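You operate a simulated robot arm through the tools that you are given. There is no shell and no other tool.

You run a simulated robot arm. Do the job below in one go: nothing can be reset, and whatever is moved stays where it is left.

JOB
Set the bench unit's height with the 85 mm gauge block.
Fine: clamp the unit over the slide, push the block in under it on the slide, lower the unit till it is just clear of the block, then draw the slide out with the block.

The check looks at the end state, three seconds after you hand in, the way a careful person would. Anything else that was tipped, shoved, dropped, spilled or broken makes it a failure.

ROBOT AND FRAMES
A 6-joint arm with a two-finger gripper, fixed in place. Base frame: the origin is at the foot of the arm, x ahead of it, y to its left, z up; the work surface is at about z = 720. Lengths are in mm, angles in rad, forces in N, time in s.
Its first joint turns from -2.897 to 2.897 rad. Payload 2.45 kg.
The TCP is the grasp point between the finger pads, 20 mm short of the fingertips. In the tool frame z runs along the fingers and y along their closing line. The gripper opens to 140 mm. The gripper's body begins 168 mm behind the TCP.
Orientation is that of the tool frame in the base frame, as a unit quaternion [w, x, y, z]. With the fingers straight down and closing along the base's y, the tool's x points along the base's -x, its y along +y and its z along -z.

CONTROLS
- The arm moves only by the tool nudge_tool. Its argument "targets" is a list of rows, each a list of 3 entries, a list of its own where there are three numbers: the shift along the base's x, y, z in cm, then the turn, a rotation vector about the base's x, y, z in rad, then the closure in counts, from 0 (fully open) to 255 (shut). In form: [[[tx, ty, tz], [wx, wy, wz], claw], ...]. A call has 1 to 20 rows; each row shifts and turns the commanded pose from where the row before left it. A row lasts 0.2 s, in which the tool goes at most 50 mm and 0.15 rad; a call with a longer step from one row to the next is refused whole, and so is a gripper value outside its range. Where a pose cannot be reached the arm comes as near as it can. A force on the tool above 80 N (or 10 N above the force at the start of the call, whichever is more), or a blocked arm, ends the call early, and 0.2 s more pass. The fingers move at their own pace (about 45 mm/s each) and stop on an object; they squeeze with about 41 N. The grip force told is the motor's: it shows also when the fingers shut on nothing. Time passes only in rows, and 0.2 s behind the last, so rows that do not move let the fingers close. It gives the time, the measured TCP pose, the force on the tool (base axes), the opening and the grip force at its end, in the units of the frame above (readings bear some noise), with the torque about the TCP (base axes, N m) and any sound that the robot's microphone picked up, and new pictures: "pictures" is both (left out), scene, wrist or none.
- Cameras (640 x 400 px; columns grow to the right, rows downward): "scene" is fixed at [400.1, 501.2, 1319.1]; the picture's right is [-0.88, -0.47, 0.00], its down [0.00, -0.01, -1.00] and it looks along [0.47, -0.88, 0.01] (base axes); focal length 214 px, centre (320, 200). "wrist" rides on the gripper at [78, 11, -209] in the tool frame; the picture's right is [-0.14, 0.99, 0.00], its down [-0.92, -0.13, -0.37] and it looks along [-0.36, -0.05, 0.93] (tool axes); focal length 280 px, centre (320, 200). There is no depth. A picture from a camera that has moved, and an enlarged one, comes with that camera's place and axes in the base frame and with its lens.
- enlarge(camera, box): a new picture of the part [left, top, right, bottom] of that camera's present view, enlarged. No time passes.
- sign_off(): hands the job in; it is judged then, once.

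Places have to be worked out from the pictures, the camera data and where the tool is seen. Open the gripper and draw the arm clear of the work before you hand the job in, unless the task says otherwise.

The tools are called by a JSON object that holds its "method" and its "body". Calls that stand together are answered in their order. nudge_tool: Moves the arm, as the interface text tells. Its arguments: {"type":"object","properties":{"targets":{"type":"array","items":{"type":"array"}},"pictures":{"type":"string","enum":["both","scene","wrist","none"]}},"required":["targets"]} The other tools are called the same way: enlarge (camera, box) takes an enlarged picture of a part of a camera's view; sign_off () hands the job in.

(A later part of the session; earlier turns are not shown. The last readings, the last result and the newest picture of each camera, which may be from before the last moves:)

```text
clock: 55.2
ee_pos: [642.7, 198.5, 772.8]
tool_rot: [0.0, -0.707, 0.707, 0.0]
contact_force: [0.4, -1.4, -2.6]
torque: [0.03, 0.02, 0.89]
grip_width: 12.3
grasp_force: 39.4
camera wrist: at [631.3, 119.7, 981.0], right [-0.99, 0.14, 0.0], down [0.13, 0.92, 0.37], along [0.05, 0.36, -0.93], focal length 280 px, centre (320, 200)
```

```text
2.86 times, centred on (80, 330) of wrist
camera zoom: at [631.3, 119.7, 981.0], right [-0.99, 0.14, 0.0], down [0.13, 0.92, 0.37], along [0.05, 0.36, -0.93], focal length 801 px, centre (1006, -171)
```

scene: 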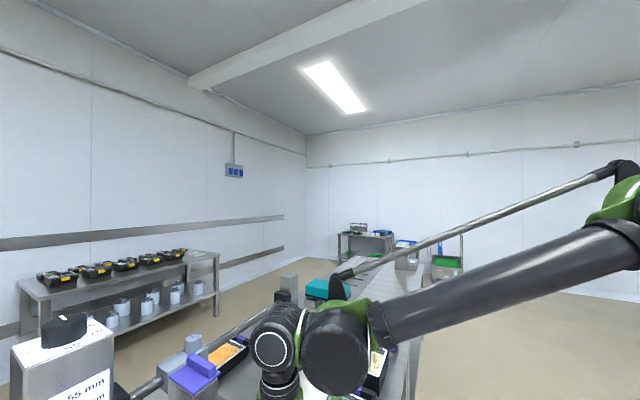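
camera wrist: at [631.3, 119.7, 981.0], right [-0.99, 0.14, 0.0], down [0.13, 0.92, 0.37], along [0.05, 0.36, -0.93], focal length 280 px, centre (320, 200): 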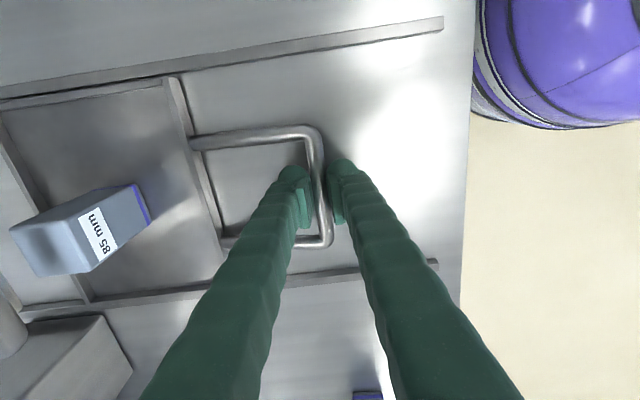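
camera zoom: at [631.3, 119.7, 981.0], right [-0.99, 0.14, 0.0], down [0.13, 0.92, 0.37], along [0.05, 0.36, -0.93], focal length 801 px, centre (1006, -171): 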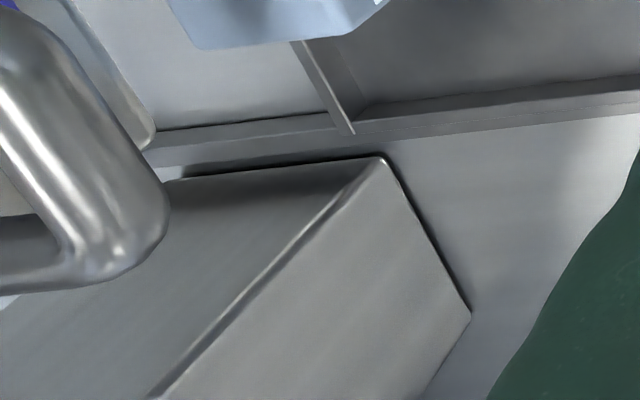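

The block's far edge is at x of about 848, just reaching the head front, and the head underside is clearly above the block top. I push about 57 mm more to centre the block under the head.

{"method": "nudge_tool", "body": {"targets": [[[0.4, 0, 0], [0, 0, 0], 255], [[0.8, 0, 0], [0, 0, 0], 255], [[0.9, 0, 0], [0, 0, 0], 255], [[0.9, 0, 0], [0, 0, 0], 255], [[0.9, 0, 0], [0, 0, 0], 255], [[0.8, 0, 0], [0, 0, 0], 255], [[0.6, 0, 0], [0, 0, 0], 255], [[0.4, 0, 0], [0, 0, 0], 255]]}}

{"method": "enlarge", "body": {"camera": "wrist", "box": [0, 130, 200, 330]}}

{"method": "enlarge", "body": {"camera": "scene", "box": [80, 300, 240, 400]}}

```text
clock: 57.0
ee_pos: [699.3, 199.3, 774.2]
tool_rot: [0.0, -0.707, 0.707, 0.0]
contact_force: [-0.1, 3.4, 28.1]
torque: [0.03, -0.01, 0.83]
grip_width: 11.4
grasp_force: 38.7
camera wrist: at [687.4, 119.7, 982.6], right [-0.99, 0.14, 0.0], down [0.13, 0.92, 0.37], along [0.05, 0.37, -0.93], focal length 280 px, centre (320, 200)
```

scene: 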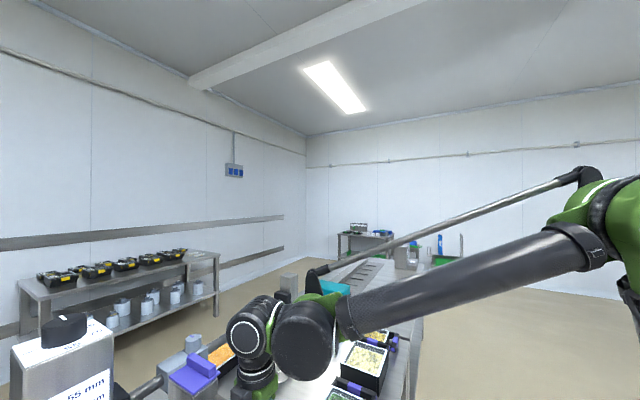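
wrist: 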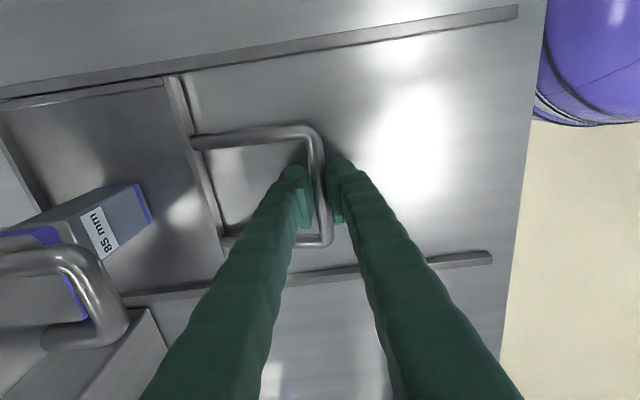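

```text
2.00 times, centred on (100, 230) of wrist
camera zoom: at [687.4, 119.7, 982.6], right [-0.99, 0.14, 0.0], down [0.13, 0.92, 0.37], along [0.05, 0.37, -0.93], focal length 561 px, centre (760, 140)
```

zoom: 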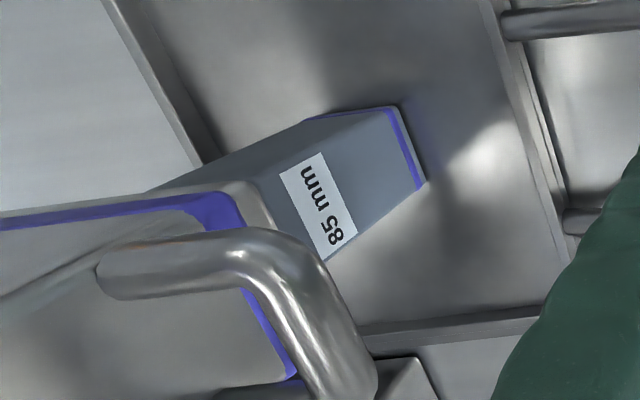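

```text
4.00 times, centred on (160, 350) of scene
camera zoom: at [400.1, 501.2, 1319.1], right [-0.88, -0.47, 0.0], down [0.0, -0.01, -1.0], along [0.47, -0.88, 0.01], focal length 858 px, centre (960, -400)
```

zoom: 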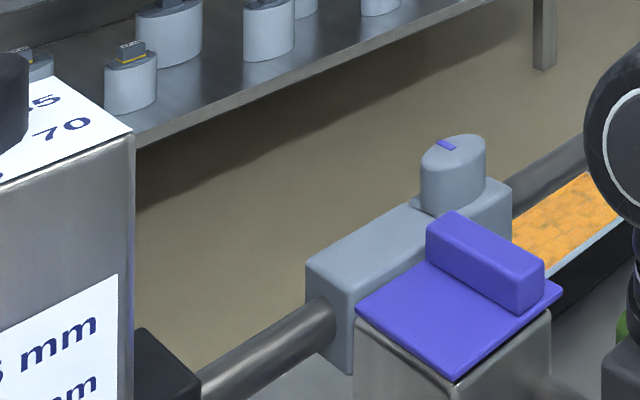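

The block is now under the head (block x of about 885), with the head clear above it. I release the handle, rise, turn the tool back and move over the clamp knob to lower the unit.

{"method": "nudge_tool", "body": {"targets": [[[0, 0, 0.2], [0, 0, 0], 200], [[0, 0, 0], [0, 0, 0], 164], [[0, 0, 0], [0, 0, 0], 164], [[0, 0, 2], [0, 0, 0], 164], [[0, 0, 4], [0, 0, 0], 164], [[0, 0, 4.5], [0, 0, 0], 164], [[-1, 0, 4.5], [0, 0, -0.15], 146], [[-1, 0, 4.5], [0, 0, -0.15], 146], [[0, 0, 4.5], [0, 0, -0.15], 146], [[0, 0, 4.5], [0, 0, -0.15], 146], [[0, 0, 2], [0, 0, -0.15], 146], [[0, 0, 0], [0, 0, -0.15], 146], [[0, 0, 0], [0, 0, -0.15], 146], [[0, 0, 0], [0, 0, -0.15], 146], [[0, 0, 0], [0, 0, -0.15], 146], [[0, 0, 0], [0, 0, -0.15], 146], [[0, 0, 0], [0, 0, -0.0708], 146]]}}

```text
clock: 60.6
ee_pos: [678.9, 198.5, 1080.2]
tool_rot: [0.0, 0.0, 1.0, 0.0]
contact_force: [-0.2, 0.1, 0.1]
torque: [-0.03, -0.02, 0.01]
grip_width: 60.0
grasp_force: 0.0
camera wrist: at [601.1, 208.5, 1288.5], right [0.14, 0.99, 0.0], down [0.92, -0.13, 0.37], along [0.36, -0.05, -0.93], focal length 280 px, centre (320, 200)
```

scene: 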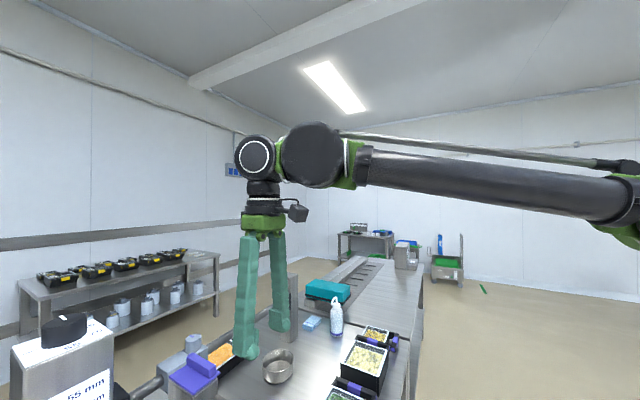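
wrist: 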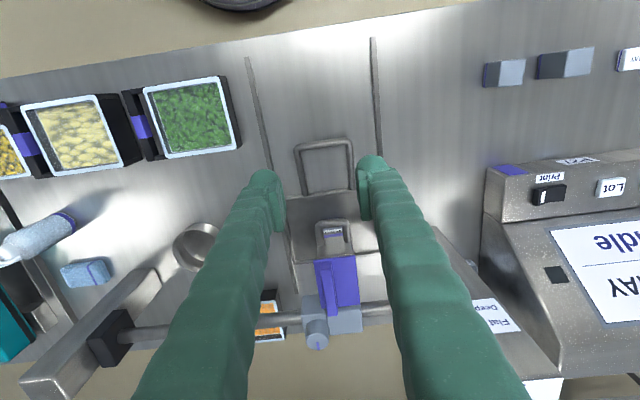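

All is in place. I move over the clamp knob at about (975, 152), staying above it.

{"method": "nudge_tool", "body": {"targets": [[[4.3, -0.7, 0], [0, 0, 0], 146], [[4.3, -0.7, 0], [0, 0, 0], 146], [[4.3, -0.7, 0], [0, 0, 0], 146], [[4.3, -0.7, 0], [0, 0, 0], 146], [[4.3, -0.7, 0], [0, 0, 0], 146], [[4.3, -0.7, 0], [0, 0, 0], 146], [[3.8, -0.4, -2], [0, 0, 0], 146], [[0, 0, -3], [0, 0, 0], 146], [[0, 0, 0], [0, 0, 0], 146]]}}

{"method": "enlarge", "body": {"camera": "wrist", "box": [260, 100, 400, 220]}}

{"method": "enlarge", "body": {"camera": "scene", "box": [80, 280, 240, 400]}}

```text
clock: 62.6
ee_pos: [976.2, 151.5, 1030.8]
tool_rot: [-0.001, 0.001, 1.0, 0.001]
contact_force: [-1.2, 0.4, -1.0]
torque: [0.02, 0.0, 0.01]
grip_width: 59.7
grasp_force: 0.1
camera wrist: at [897.3, 162.9, 1239.0], right [0.14, 0.99, 0.0], down [0.92, -0.13, 0.37], along [0.36, -0.05, -0.93], focal length 280 px, centre (320, 200)
```

scene: 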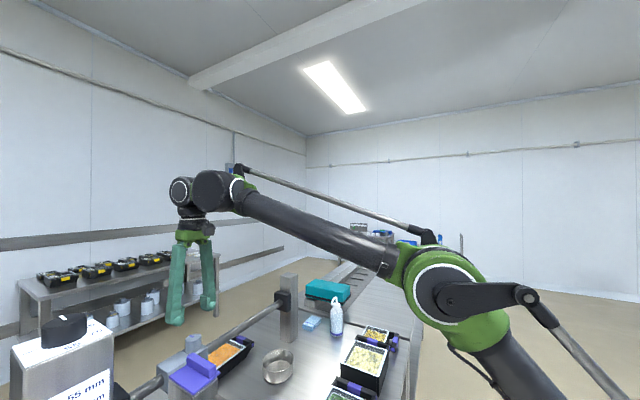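
wrist: 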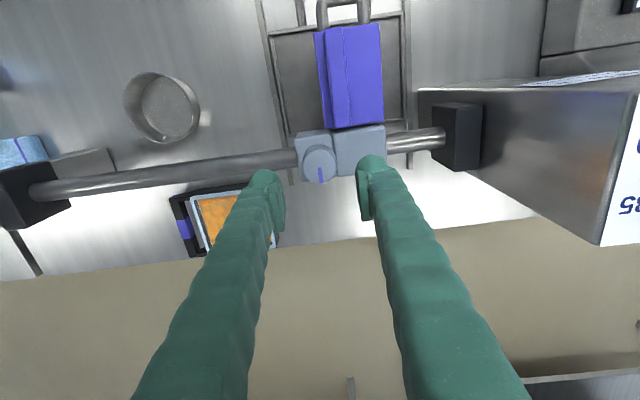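

```text
3.33 times, centred on (330, 160) of wrist
camera zoom: at [897.3, 162.9, 1239.0], right [0.14, 0.99, 0.0], down [0.92, -0.13, 0.37], along [0.36, -0.05, -0.93], focal length 935 px, centre (287, 333)
```

zoom: 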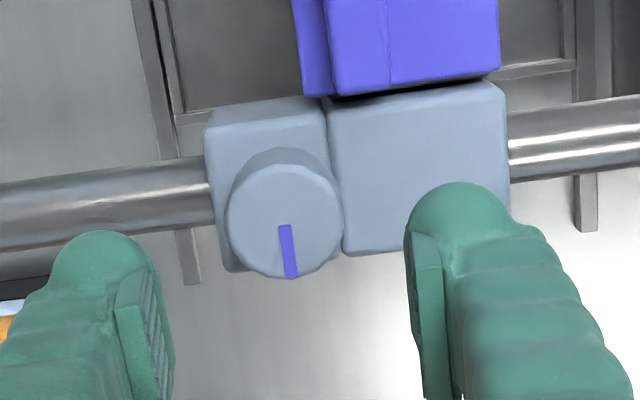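

```text
3.33 times, centred on (160, 340) of scene
camera zoom: at [400.1, 501.2, 1319.1], right [-0.88, -0.47, 0.0], down [0.0, -0.01, -1.0], along [0.47, -0.88, 0.01], focal length 715 px, centre (853, -267)
```

zoom: 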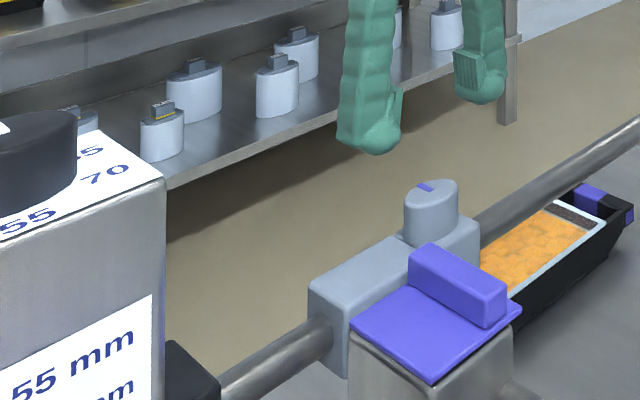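

The knob is centred at about (970, 152), top near z 957. I descend to z 953 and grip it.

{"method": "nudge_tool", "body": {"targets": [[[-0.5, 0.1, -3], [0, 0, 0], 146], [[0, 0, -3], [0, 0, 0], 146], [[0, 0, -1.8], [0, 0, 0], 146], [[0, 0, 0], [0, 0, 0], 200], [[0, 0, 0], [0, 0, 0], 255], [[0, 0, 0], [0, 0, 0], 255]]}}

{"method": "enlarge", "body": {"camera": "scene", "box": [0, 300, 130, 400]}}

```text
clock: 64.0
ee_pos: [970.0, 151.5, 950.6]
tool_rot: [-0.001, 0.001, 1.0, -0.001]
contact_force: [-5.9, -6.6, -8.7]
torque: [-0.09, 0.04, -0.05]
grip_width: 36.0
grasp_force: 35.0
camera wrist: at [892.2, 162.9, 1159.7], right [0.14, 0.99, 0.0], down [0.92, -0.13, 0.37], along [0.36, -0.05, -0.93], focal length 280 px, centre (320, 200)
```

scene: 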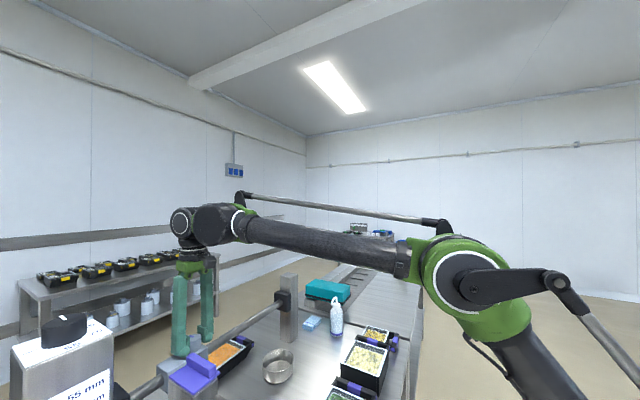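
wrist: 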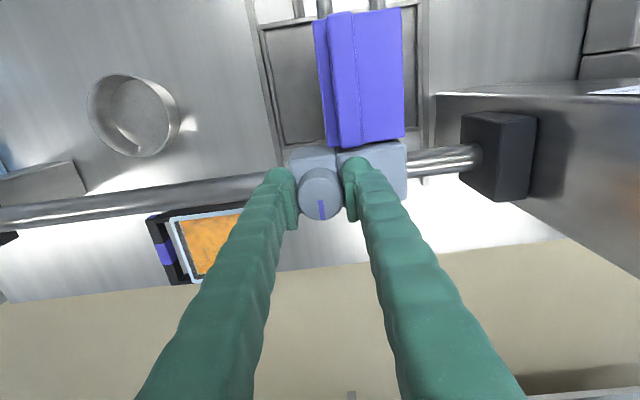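

```text
4.00 times, centred on (65, 350) of scene
camera zoom: at [400.1, 501.2, 1319.1], right [-0.88, -0.47, 0.0], down [0.0, -0.01, -1.0], along [0.47, -0.88, 0.01], focal length 858 px, centre (1340, -400)
```

zoom: 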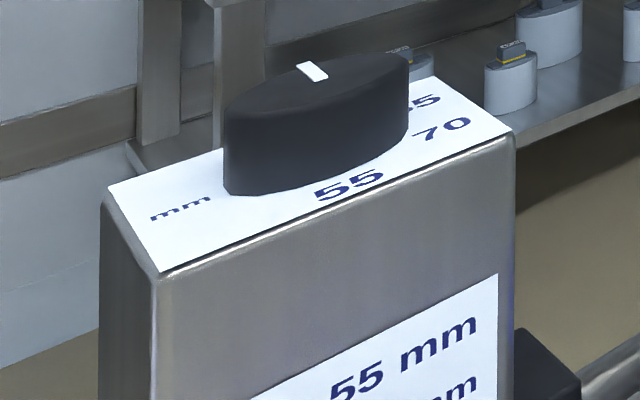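

Gripped, with the dial still at its starting height. I lower the unit in 2 mm steps and watch the vertical force.

{"method": "nudge_tool", "body": {"targets": [[[0, 0, -0.2], [0, 0, 0], 255], [[0, 0, -0.2], [0, 0, 0], 255], [[0, 0, -0.2], [0, 0, 0], 255], [[0, 0, -0.2], [0, 0, 0], 255]], "pictures": "scene"}}

{"method": "enlarge", "body": {"camera": "scene", "box": [0, 300, 130, 400]}}

```text
clock: 65.0
ee_pos: [969.9, 153.0, 944.9]
tool_rot: [0.0, 0.0, 1.0, 0.0]
contact_force: [1.4, -6.2, 1.1]
torque: [-0.07, -0.01, 0.0]
grip_width: 35.9
grasp_force: 44.9
```

scene: 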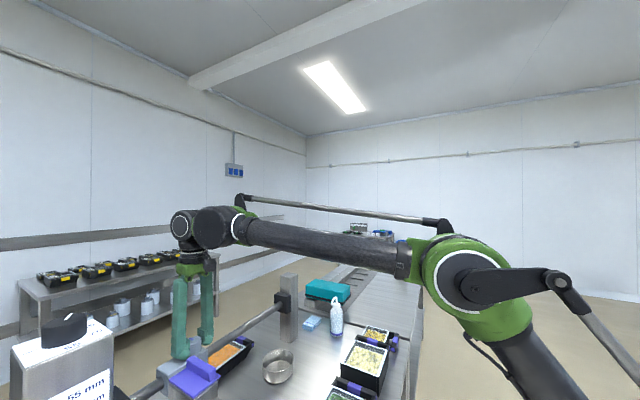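

```text
4.00 times, centred on (65, 350) of scene
camera zoom: at [400.1, 501.2, 1319.1], right [-0.88, -0.47, 0.0], down [0.0, -0.01, -1.0], along [0.47, -0.88, 0.01], focal length 858 px, centre (1340, -400)
```

zoom: 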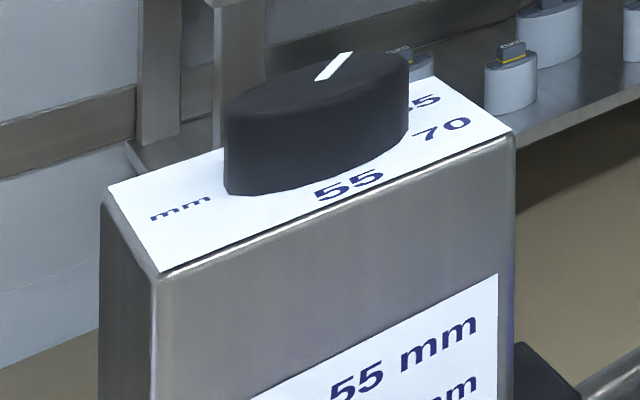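

The bar follows at near-zero force. I continue with 1 mm rows.

{"method": "nudge_tool", "body": {"targets": [[[0, 0, -0.1], [0, 0, 0], 255], [[0, 0, -0.1], [0, 0, 0], 255], [[0, 0, -0.1], [0, 0, 0], 255], [[0, 0, -0.1], [0, 0, 0], 255]], "pictures": "scene"}}

{"method": "enlarge", "body": {"camera": "scene", "box": [0, 300, 130, 400]}}

```text
clock: 66.0
ee_pos: [971.3, 153.8, 940.2]
tool_rot: [0.0, 0.001, 1.0, 0.0]
contact_force: [2.6, -9.5, 2.5]
torque: [-0.11, -0.11, -0.02]
grip_width: 36.1
grasp_force: 45.1
```

scene: 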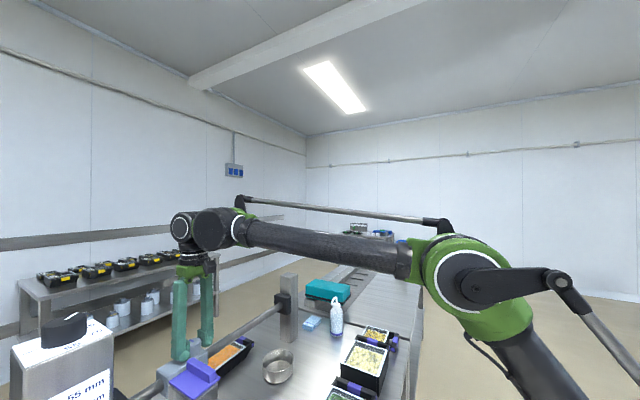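

```text
4.00 times, centred on (65, 350) of scene
camera zoom: at [400.1, 501.2, 1319.1], right [-0.88, -0.47, 0.0], down [0.0, -0.01, -1.0], along [0.47, -0.88, 0.01], focal length 858 px, centre (1340, -400)
```

zoom: 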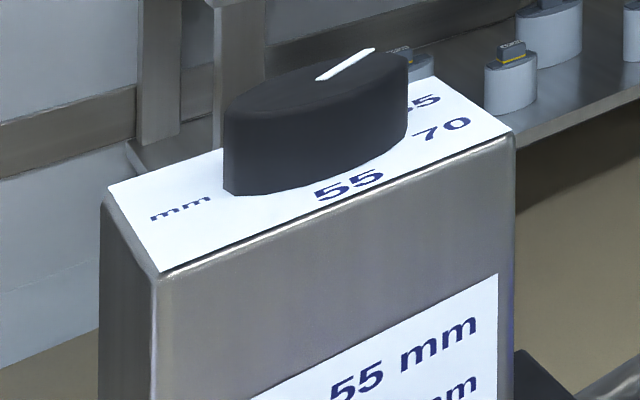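

{"method": "nudge_tool", "body": {"targets": [[[0, -0.05, -0.1], [0, 0, 0], 255], [[0, 0, -0.1], [0, 0, 0], 255]], "pictures": "scene"}}

{"method": "enlarge", "body": {"camera": "scene", "box": [30, 300, 110, 350]}}

```text
clock: 66.6
ee_pos: [970.6, 153.5, 938.5]
tool_rot: [0.0, 0.001, 1.0, 0.0]
contact_force: [-2.8, -8.0, -2.3]
torque: [-0.07, 0.07, -0.03]
grip_width: 36.1
grasp_force: 44.9
```

scene: 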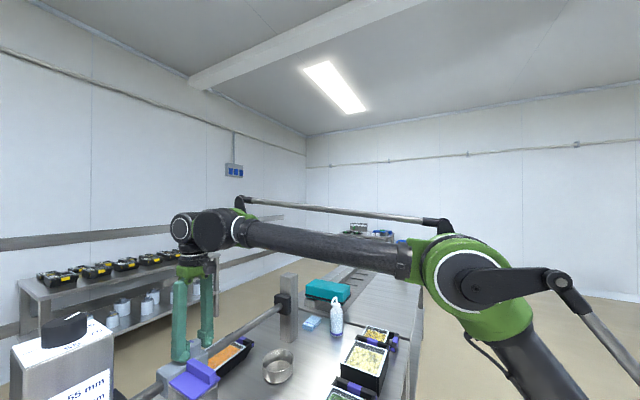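

```text
8.00 times, centred on (70, 325) of scene
camera zoom: at [400.1, 501.2, 1319.1], right [-0.88, -0.47, 0.0], down [0.0, -0.01, -1.0], along [0.47, -0.88, 0.01], focal length 1716 px, centre (2320, -800)
```

zoom: 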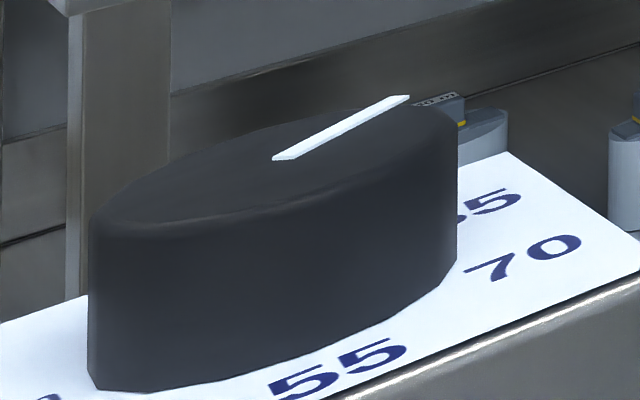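

From the label and mark geometry the dial reads about 85 to 86 now, so contact is near. I go on in 0.5 mm steps, reading the force each time.

{"method": "nudge_tool", "body": {"targets": [[[0, 0, -0.05], [0, 0, 0], 255], [[0, 0, 0], [0, 0, 0], 255]], "pictures": "wrist"}}

{"method": "enlarge", "body": {"camera": "wrist", "box": [250, 0, 450, 160]}}

```text
clock: 67.2
ee_pos: [970.4, 153.2, 936.5]
tool_rot: [0.0, 0.001, 1.0, 0.0]
contact_force: [0.4, -9.4, -4.4]
torque: [-0.1, -0.1, -0.03]
grip_width: 36.1
grasp_force: 45.3
camera wrist: at [892.1, 162.8, 1145.5], right [0.14, 0.99, 0.0], down [0.92, -0.13, 0.37], along [0.36, -0.05, -0.93], focal length 280 px, centre (320, 200)
```

wrist: 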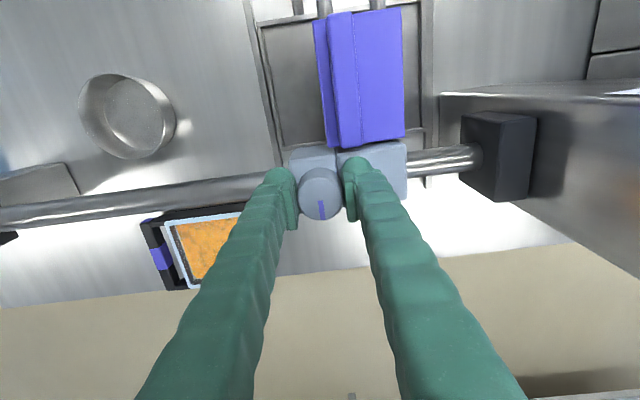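

```text
2.50 times, centred on (350, 80) of wrist
camera zoom: at [892.1, 162.8, 1145.5], right [0.14, 0.99, 0.0], down [0.92, -0.13, 0.37], along [0.36, -0.05, -0.93], focal length 701 px, centre (245, 500)
```

zoom: 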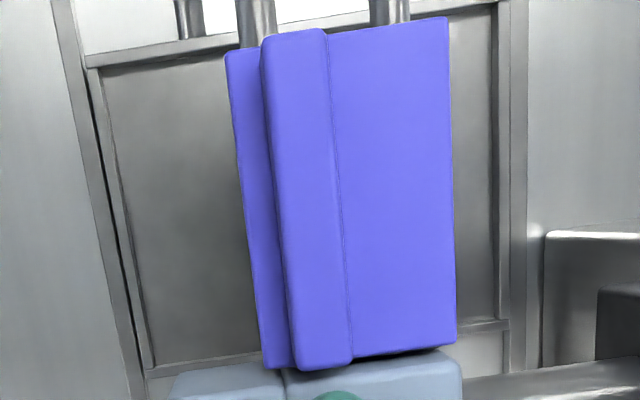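

{"method": "nudge_tool", "body": {"targets": [[[0, 0, -0.05], [0, 0, 0], 255], [[0, 0, 0], [0, 0, 0], 255]], "pictures": "none"}}

{"method": "enlarge", "body": {"camera": "scene", "box": [30, 300, 110, 350]}}

```text
clock: 67.8
ee_pos: [970.1, 153.1, 937.7]
tool_rot: [0.0, 0.0, 1.0, -0.001]
contact_force: [-6.3, -10.4, -6.1]
torque: [-0.1, 0.18, -0.01]
grip_width: 36.0
grasp_force: 45.1
```

```text
8.00 times, centred on (70, 325) of scene
camera zoom: at [400.1, 501.2, 1319.1], right [-0.88, -0.47, 0.0], down [0.0, -0.01, -1.0], along [0.47, -0.88, 0.01], focal length 1716 px, centre (2320, -800)
```

zoom: 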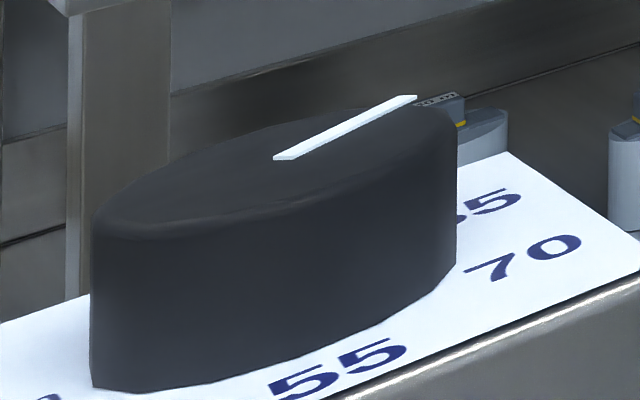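

{"method": "nudge_tool", "body": {"targets": [[[0, 0, -0.05], [0, 0, 0], 255], [[0, 0, 0], [0, 0, 0], 255]], "pictures": "none"}}

{"method": "enlarge", "body": {"camera": "scene", "box": [30, 300, 110, 350]}}

```text
clock: 68.4
ee_pos: [970.3, 152.0, 936.9]
tool_rot: [0.0, 0.0, 1.0, 0.0]
contact_force: [-7.6, -10.1, 0.0]
torque: [-0.05, 0.07, -0.01]
grip_width: 35.9
grasp_force: 44.9
```

```text
8.00 times, centred on (70, 325) of scene
camera zoom: at [400.1, 501.2, 1319.1], right [-0.88, -0.47, 0.0], down [0.0, -0.01, -1.0], along [0.47, -0.88, 0.01], focal length 1716 px, centre (2320, -800)
```

zoom: 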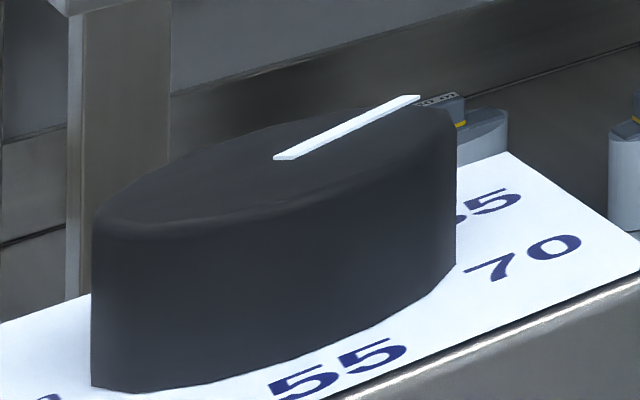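

{"method": "nudge_tool", "body": {"targets": [[[0, 0, -0.05], [0, 0, 0], 255], [[0, 0, 0], [0, 0, 0], 255]], "pictures": "none"}}

{"method": "enlarge", "body": {"camera": "scene", "box": [30, 300, 110, 350]}}

```text
clock: 69.0
ee_pos: [970.1, 152.8, 936.3]
tool_rot: [0.001, 0.0, 1.0, 0.0]
contact_force: [-5.7, -8.4, 2.3]
torque: [-0.13, 0.02, -0.04]
grip_width: 36.2
grasp_force: 44.7
```

```text
8.00 times, centred on (70, 325) of scene
camera zoom: at [400.1, 501.2, 1319.1], right [-0.88, -0.47, 0.0], down [0.0, -0.01, -1.0], along [0.47, -0.88, 0.01], focal length 1716 px, centre (2320, -800)
```

zoom: 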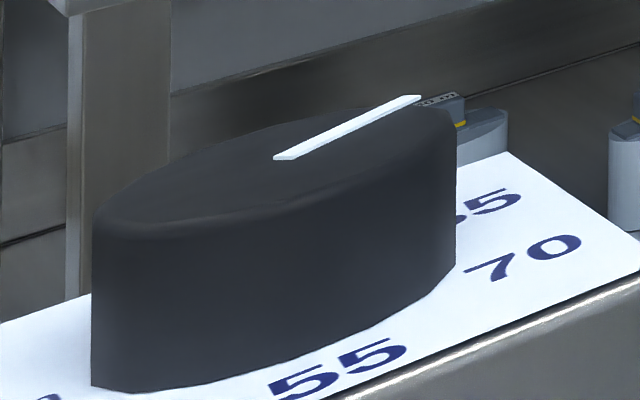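

{"method": "nudge_tool", "body": {"targets": [[[0, 0, -0.05], [0, 0, 0], 255], [[0, 0, 0], [0, 0, 0], 255]], "pictures": "none"}}

{"method": "enlarge", "body": {"camera": "scene", "box": [60, 305, 92, 325]}}

```text
clock: 69.6
ee_pos: [970.4, 152.6, 936.2]
tool_rot: [0.0, 0.0, 1.0, 0.0]
contact_force: [2.0, -5.6, 5.8]
torque: [-0.08, -0.16, 0.04]
grip_width: 36.1
grasp_force: 44.9
```

```text
16.00 times, centred on (76, 315) of scene
camera zoom: at [400.1, 501.2, 1319.1], right [-0.88, -0.47, 0.0], down [0.0, -0.01, -1.0], along [0.47, -0.88, 0.01], focal length 3432 px, centre (4224, -1640)
```

zoom: 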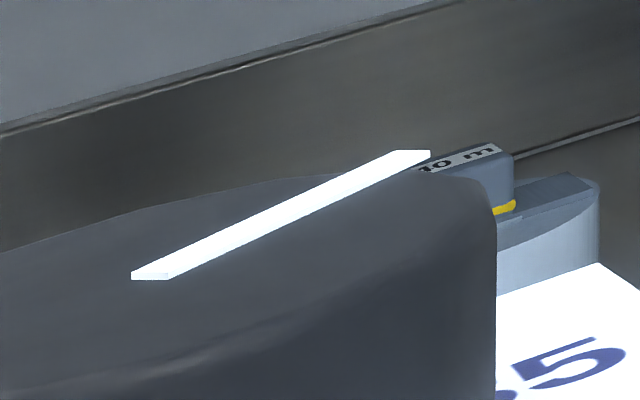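

{"method": "nudge_tool", "body": {"targets": [[[0, 0, -0.05], [0, 0, 0], 255], [[0, 0, 0], [0, 0, 0], 255]], "pictures": "none"}}

{"method": "enlarge", "body": {"camera": "scene", "box": [60, 305, 92, 325]}}

```text
clock: 70.2
ee_pos: [970.0, 153.8, 935.1]
tool_rot: [0.0, 0.0, 1.0, 0.0]
contact_force: [5.6, -4.7, 7.9]
torque: [-0.07, -0.19, 0.03]
grip_width: 36.0
grasp_force: 44.5
```

```text
16.00 times, centred on (76, 315) of scene
camera zoom: at [400.1, 501.2, 1319.1], right [-0.88, -0.47, 0.0], down [0.0, -0.01, -1.0], along [0.47, -0.88, 0.01], focal length 3432 px, centre (4224, -1640)
```

zoom: 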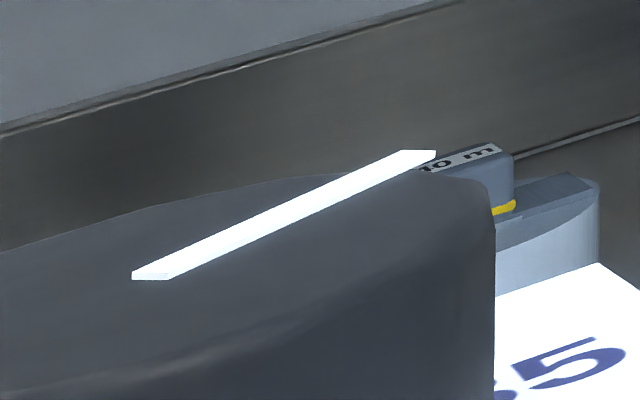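

{"method": "nudge_tool", "body": {"targets": [[[0, 0, -0.05], [0, 0, 0], 255], [[0, 0, 0], [0, 0, 0], 255]], "pictures": "none"}}

{"method": "enlarge", "body": {"camera": "scene", "box": [60, 305, 92, 325]}}

```text
clock: 70.8
ee_pos: [970.2, 152.0, 936.1]
tool_rot: [-0.001, 0.001, 1.0, -0.001]
contact_force: [10.6, -3.2, 5.4]
torque: [0.0, -0.17, 0.0]
grip_width: 36.1
grasp_force: 44.8
```

```text
16.00 times, centred on (76, 315) of scene
camera zoom: at [400.1, 501.2, 1319.1], right [-0.88, -0.47, 0.0], down [0.0, -0.01, -1.0], along [0.47, -0.88, 0.01], focal length 3432 px, centre (4224, -1640)
```

zoom: 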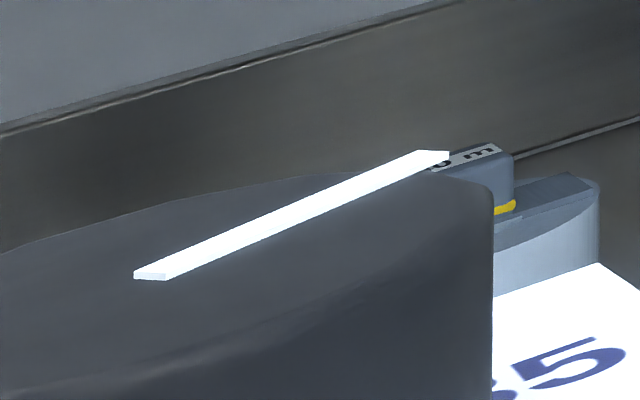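

The dial is still turning, by stick-slip, so the unit is not on the block yet. I continue in 0.5 mm steps.

{"method": "nudge_tool", "body": {"targets": [[[0, 0, -0.05], [0, 0, 0], 255], [[0, 0, 0], [0, 0, 0], 255]], "pictures": "none"}}

{"method": "enlarge", "body": {"camera": "scene", "box": [60, 305, 92, 325]}}

```text
clock: 71.4
ee_pos: [969.9, 152.3, 934.5]
tool_rot: [0.0, 0.0, 1.0, 0.0]
contact_force: [17.2, -1.7, 17.6]
torque: [-0.06, -0.2, -0.01]
grip_width: 36.4
grasp_force: 44.7
```

```text
16.00 times, centred on (76, 315) of scene
camera zoom: at [400.1, 501.2, 1319.1], right [-0.88, -0.47, 0.0], down [0.0, -0.01, -1.0], along [0.47, -0.88, 0.01], focal length 3432 px, centre (4224, -1640)
```

zoom: 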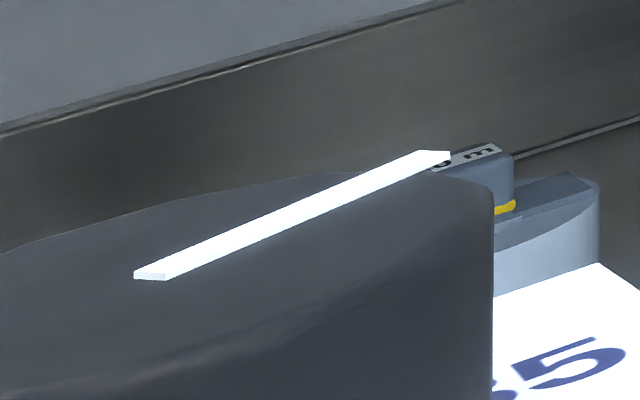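

The force jumped to 17.6 N while the dial stayed put, so the head has just touched the block. I back up in 0.5 mm steps until the dial mark shows about 1 mm of lift.

{"method": "nudge_tool", "body": {"targets": [[[0.1, 0, 0.05], [0, 0, 0], 255], [[0.1, 0, 0.05], [0, 0, 0], 255], [[0, 0, 0], [0, 0, 0], 255]], "pictures": "none"}}

{"method": "enlarge", "body": {"camera": "scene", "box": [60, 305, 92, 325]}}

```text
clock: 72.2
ee_pos: [969.6, 152.8, 935.4]
tool_rot: [-0.001, 0.0, 1.0, 0.0]
contact_force: [-25.7, -1.7, 0.9]
torque: [-0.02, 0.75, 0.01]
grip_width: 36.1
grasp_force: 44.3
```

```text
16.00 times, centred on (76, 315) of scene
camera zoom: at [400.1, 501.2, 1319.1], right [-0.88, -0.47, 0.0], down [0.0, -0.01, -1.0], along [0.47, -0.88, 0.01], focal length 3432 px, centre (4224, -1640)
```

zoom: 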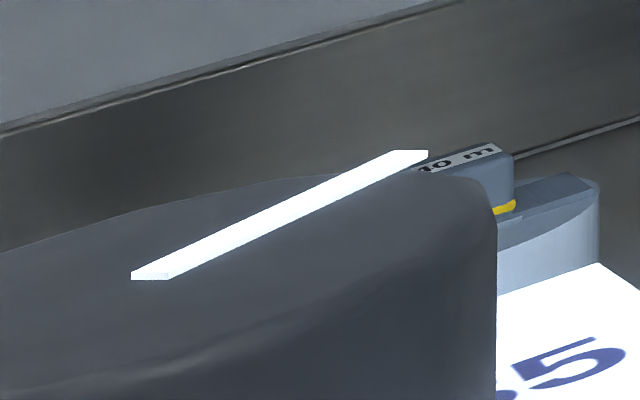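

The mark moved back a little over 1 mm worth. I ease the x load, release the knob gently, and check whether the dial stays.

{"method": "nudge_tool", "body": {"targets": [[[-0.12, 0, 0], [0, 0, 0], 255], [[0, 0, 0], [0, 0, 0], 255], [[0, 0, 0], [0, 0, 0], 200], [[0, 0, 0], [0, 0, 0], 146], [[0, 0, 0], [0, 0, 0], 146]], "pictures": "none"}}

{"method": "enlarge", "body": {"camera": "scene", "box": [60, 305, 92, 325]}}

```text
clock: 73.4
ee_pos: [970.7, 152.4, 935.2]
tool_rot: [0.0, 0.0, 1.0, 0.0]
contact_force: [0.7, 0.4, -0.1]
torque: [0.03, 0.02, 0.02]
grip_width: 59.7
grasp_force: 0.0
```

```text
16.00 times, centred on (76, 315) of scene
camera zoom: at [400.1, 501.2, 1319.1], right [-0.88, -0.47, 0.0], down [0.0, -0.01, -1.0], along [0.47, -0.88, 0.01], focal length 3432 px, centre (4224, -1640)
```

zoom: 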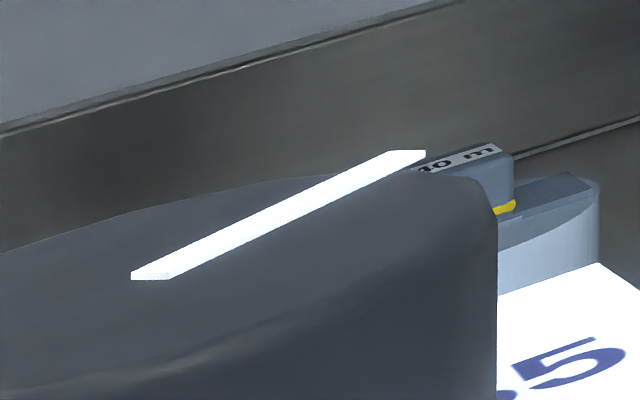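

The dial stays after release. To check the gap directly I rise and back off, then tilt the tool so the wrist camera looks level at the gap from the front.

{"method": "nudge_tool", "body": {"targets": [[[0, 0, 3], [0, 0, 0], 130], [[0, 0, 4], [0, 0, 0], 100], [[0, 0, 4], [0, 0, 0], 60], [[-4.5, 0.6, 1], [0, 0, 0], 0], [[-4.5, 0.6, 1], [0, 0, 0], 0], [[-4.5, 0.6, 0], [0, 0, 0], 0], [[-4.5, 0.6, 0], [0, 0, 0], 0], [[-4.5, 0.6, 0], [0, 0, 0], 0], [[-4.5, 0.6, 0], [0, 0, 0], 0], [[-4.5, 0.6, 0], [0, 0, 0], 0], [[-1.5, 0.6, 0], [0, 0, 0], 0]]}}

{"method": "nudge_tool", "body": {"targets": [[[0, 0, 0], [0, -0.12, 0], 0], [[0, 0, 0], [0, -0.12, 0], 0], [[0, 0, 0], [0, -0.12, 0], 0], [[0, 0, -1], [0, -0.12, 0], 0], [[0, 0, -2], [0, -0.12, 0], 0], [[0, 0, -2], [0, -0.12, 0], 0], [[0, 0, -2], [0, -0.12, 0], 0], [[0, 0, -2], [0, -0.12, 0], 0]]}}

```text
clock: 75.8
ee_pos: [641.5, 201.6, 1066.2]
tool_rot: [-0.001, 0.001, 1.0, 0.0]
contact_force: [-0.5, -0.2, 0.2]
torque: [-0.04, 0.03, 0.03]
grip_width: 140.0
grasp_force: 0.1
camera wrist: at [564.0, 212.0, 1273.8], right [0.14, 0.99, 0.0], down [0.92, -0.13, 0.37], along [0.36, -0.05, -0.93], focal length 280 px, centre (320, 200)
```

scene: 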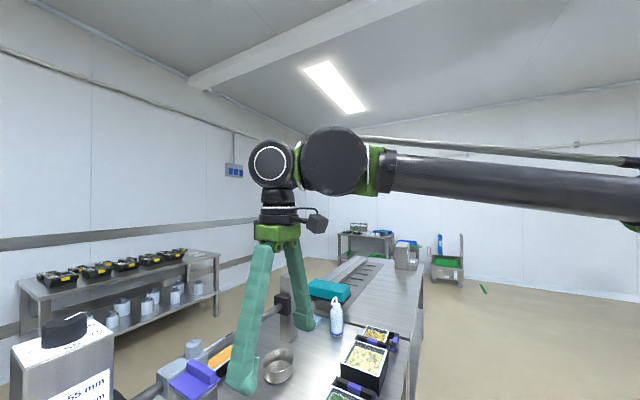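
wrist: 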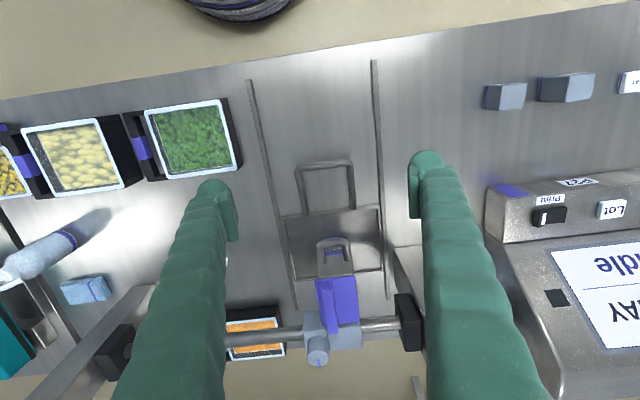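

```text
clock: 77.6
ee_pos: [640.0, 202.8, 975.7]
tool_rot: [0.462, -0.001, 0.887, 0.001]
contact_force: [0.9, -0.3, 0.3]
torque: [0.03, 0.01, -0.02]
grip_width: 139.9
grasp_force: 0.0
camera wrist: at [424.0, 213.4, 1030.5], right [0.08, 0.99, 0.11], down [0.22, -0.13, 0.97], along [0.97, -0.05, -0.23], focal length 280 px, centre (320, 200)
```

scene: 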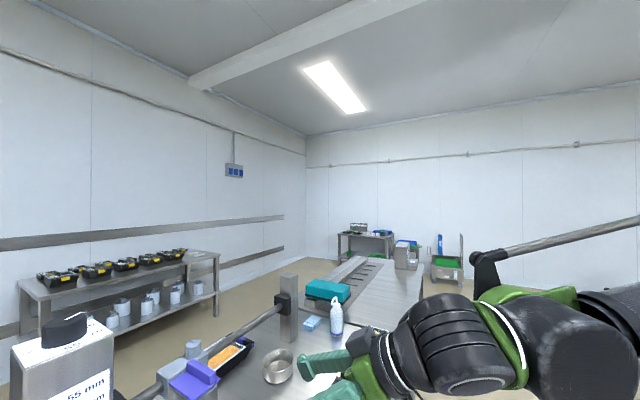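
wrist: 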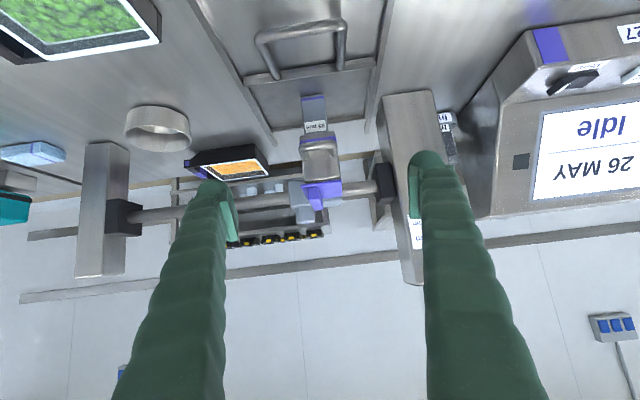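

The view is good but too high. I tilt a little further and lower so the camera is near z 818, level with the block top.

{"method": "nudge_tool", "body": {"targets": [[[0, 0, -2], [0, -0.117, 0], 0], [[0, 0, -2], [0, -0.117, 0], 0], [[0, 0, -2], [0, -0.117, 0], 0], [[0, 0, -2.5], [0, 0, 0], 0], [[0, 0, -2.5], [0, 0, 0], 0], [[0, 0, -2.4], [0, 0, 0], 0]]}}

```text
clock: 79.0
ee_pos: [640.6, 201.0, 843.3]
tool_rot: [0.609, 0.0, 0.793, 0.0]
contact_force: [-0.1, 0.0, -0.5]
torque: [-0.02, -0.04, 0.0]
grip_width: 140.1
grasp_force: 0.2
camera wrist: at [418.2, 210.8, 819.3], right [0.04, 0.99, 0.13], down [-0.12, -0.13, 0.98], along [0.99, -0.05, 0.11], focal length 280 px, centre (320, 200)
```

scene: 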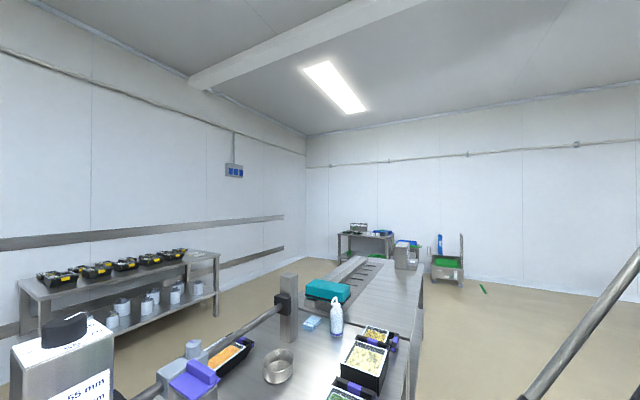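
wrist: 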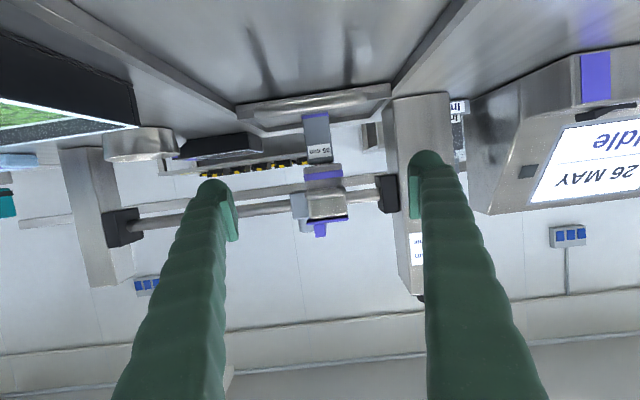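

{"method": "enlarge", "body": {"camera": "wrist", "box": [280, 90, 370, 240]}}

{"method": "enlarge", "body": {"camera": "wrist", "box": [302, 150, 350, 180]}}

```text
2.67 times, centred on (325, 165) of wrist
camera zoom: at [418.2, 210.8, 819.3], right [0.04, 0.99, 0.13], down [-0.12, -0.13, 0.98], along [0.99, -0.05, 0.11], focal length 748 px, centre (307, 293)
```

zoom: 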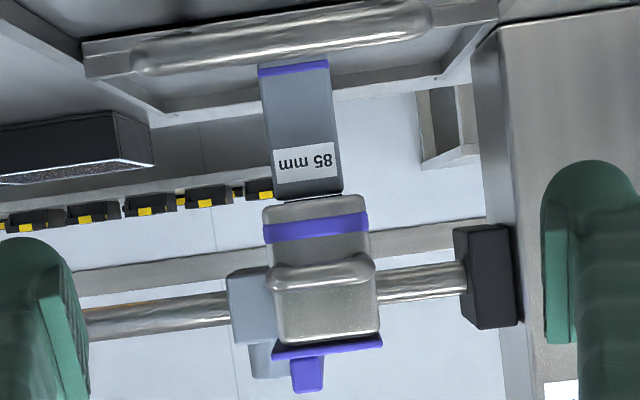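

```text
13.33 times, centred on (326, 165) of wrist
camera zoom: at [418.2, 210.8, 819.3], right [0.04, 0.99, 0.13], down [-0.12, -0.13, 0.98], along [0.99, -0.05, 0.11], focal length 3738 px, centre (240, 667)
```

zoom: 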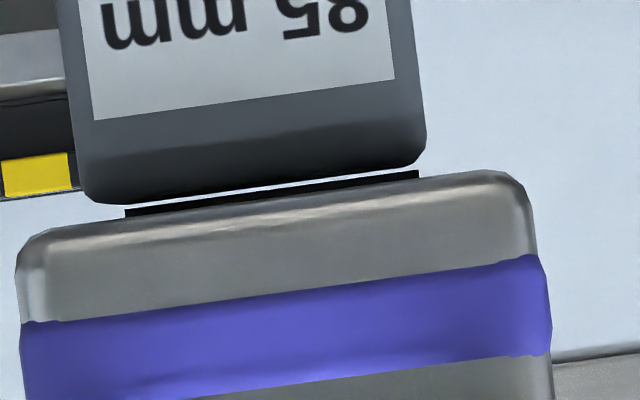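

The view is very clear: a thin light sliver between the block top and the black face under the head. I zoom in further to measure it.

{"method": "enlarge", "body": {"camera": "wrist", "box": [308, 160, 324, 170]}}

{"method": "enlarge", "body": {"camera": "wrist", "box": [322, 158, 338, 168]}}

```text
16.00 times, centred on (316, 165) of wrist
camera zoom: at [418.2, 210.8, 819.3], right [0.04, 0.99, 0.13], down [-0.12, -0.13, 0.98], along [0.99, -0.05, 0.11], focal length 4486 px, centre (384, 760)
```

zoom: 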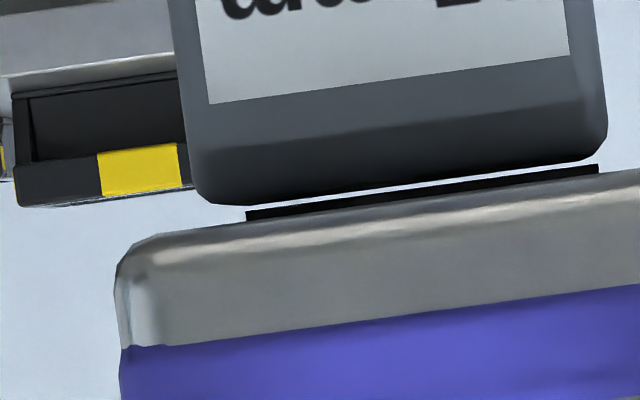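

```text
16.00 times, centred on (330, 163) of wrist
camera zoom: at [418.2, 210.8, 819.3], right [0.04, 0.99, 0.13], down [-0.12, -0.13, 0.98], along [0.99, -0.05, 0.11], focal length 4486 px, centre (160, 792)
```

zoom: 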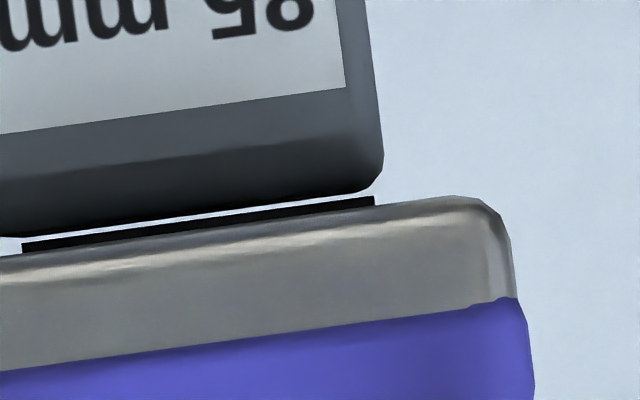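

The sliver is about 5 to 6 px at about 10 px/mm, so the gap is at least 0.5 mm. I lower the camera 3 mm to look right along the gap for a truer value.

{"method": "nudge_tool", "body": {"targets": [[[0, 0, -0.3], [0, 0, 0], 0], [[0, 0, 0], [0, 0, 0], 0]], "pictures": "none"}}

{"method": "enlarge", "body": {"camera": "wrist", "box": [315, 158, 331, 168]}}

```text
clock: 79.6
ee_pos: [641.3, 200.3, 838.1]
tool_rot: [0.609, 0.0, 0.793, 0.001]
contact_force: [0.7, -0.3, 0.7]
torque: [0.02, 0.02, 0.0]
grip_width: 140.1
grasp_force: 0.1
```

```text
16.00 times, centred on (323, 163) of wrist
camera zoom: at [418.6, 210.6, 815.9], right [0.04, 0.99, 0.13], down [-0.12, -0.13, 0.98], along [0.99, -0.05, 0.11], focal length 4486 px, centre (272, 792)
```

zoom: 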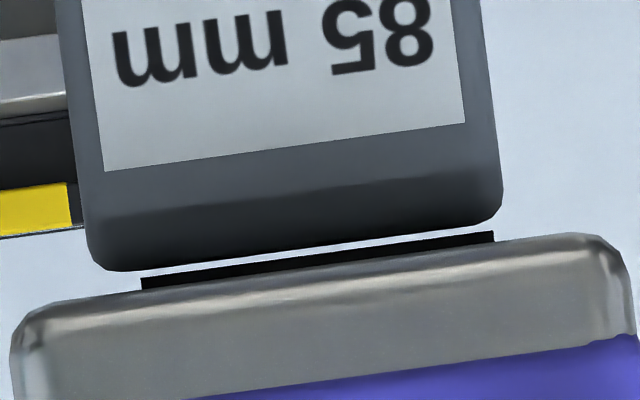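

The true gap is about 1.0 mm and even across the block, so the head is just clear at about 86 mm. Now I rise, bring the tool back to vertical, and turn it to grip the slide handle again.

{"method": "nudge_tool", "body": {"targets": [[[0, 0, 4], [0, 0, 0], 0], [[0, 0, 4], [0, 0.1, 0], 0], [[0, 0, 3], [0, 0.13, 0], 0], [[0, 0, 2], [0, 0.13, 0], 0], [[0, 0, 0], [0, 0.13, 0], 0], [[0, 0, 0], [0, 0.13, 0], 0], [[0, 0, 0], [0, 0.13, 0], 60], [[0, 0, 0], [0, 0.13, 0], 100], [[0, 0, 0], [0, 0.13, 0], 164], [[0, 0, 0], [0, 0.13, 0], 164], [[0, 0, 0], [0, 0.13, 0], 164], [[0, 0, 0], [0, 0.041, 0], 164]], "pictures": "wrist"}}

{"method": "nudge_tool", "body": {"targets": [[[1, 0, 0], [0, 0, 0.15], 164], [[1, 0, 0], [0, 0, 0.15], 164], [[1, 0, 0], [0, 0, 0.15], 164], [[1, 0, 0], [0, 0, 0.15], 164], [[1, 0, 0], [0, 0, 0.15], 164], [[0.7, 0, 0], [0, 0, 0.15], 164], [[0, 0, 0], [0, 0, 0.15], 164], [[0, 0, 0], [0, 0, 0.15], 164], [[0, 0, 0], [0, 0, 0.15], 164], [[0, 0, -2], [0, 0, 0.15], 164], [[0, 0, -3], [0, 0, 0.0708], 164], [[0, 0, -3], [0, 0, 0], 164]]}}

```text
clock: 82.2
ee_pos: [641.1, 201.0, 968.2]
tool_rot: [-0.002, 0.001, 1.0, 0.0]
contact_force: [-0.9, 0.7, 0.6]
torque: [0.05, -0.04, -0.01]
grip_width: 50.0
grasp_force: 0.0
camera wrist: at [562.7, 211.2, 1176.1], right [0.14, 0.99, 0.0], down [0.92, -0.13, 0.37], along [0.36, -0.05, -0.93], focal length 280 px, centre (320, 200)
```

wrist: 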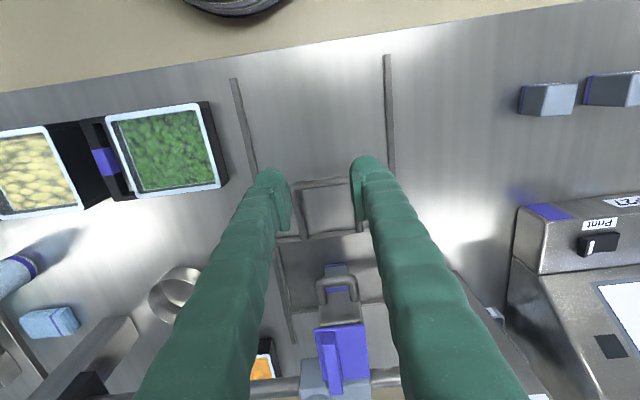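

```text
clock: 84.8
ee_pos: [699.9, 201.7, 889.2]
tool_rot: [0.0, 0.707, -0.707, -0.001]
contact_force: [-0.2, 0.0, -1.4]
torque: [0.0, -0.02, -0.02]
grip_width: 50.2
grasp_force: 0.1
camera wrist: at [688.6, 121.5, 1096.6], right [-0.99, 0.14, 0.0], down [0.13, 0.92, 0.37], along [0.05, 0.37, -0.93], focal length 280 px, centre (320, 200)
```

scene: 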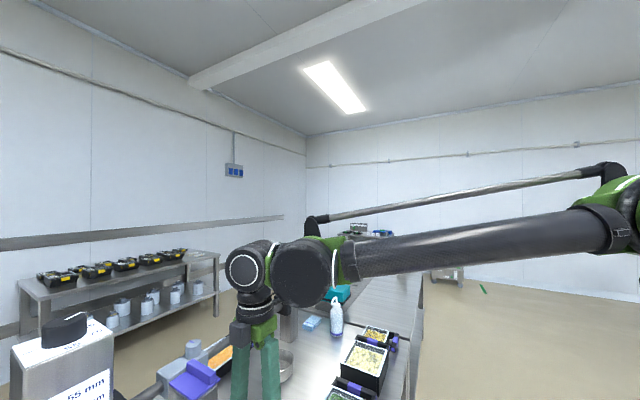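
wrist: 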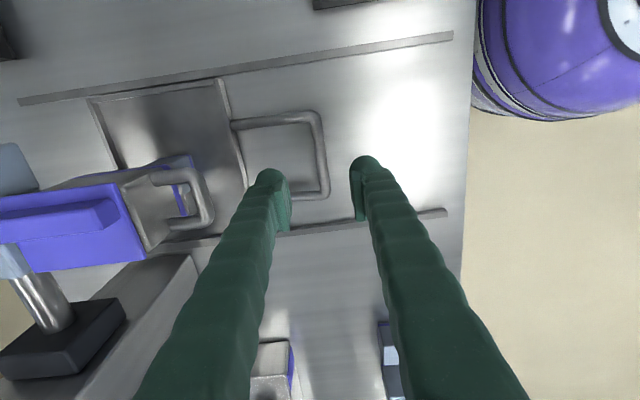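

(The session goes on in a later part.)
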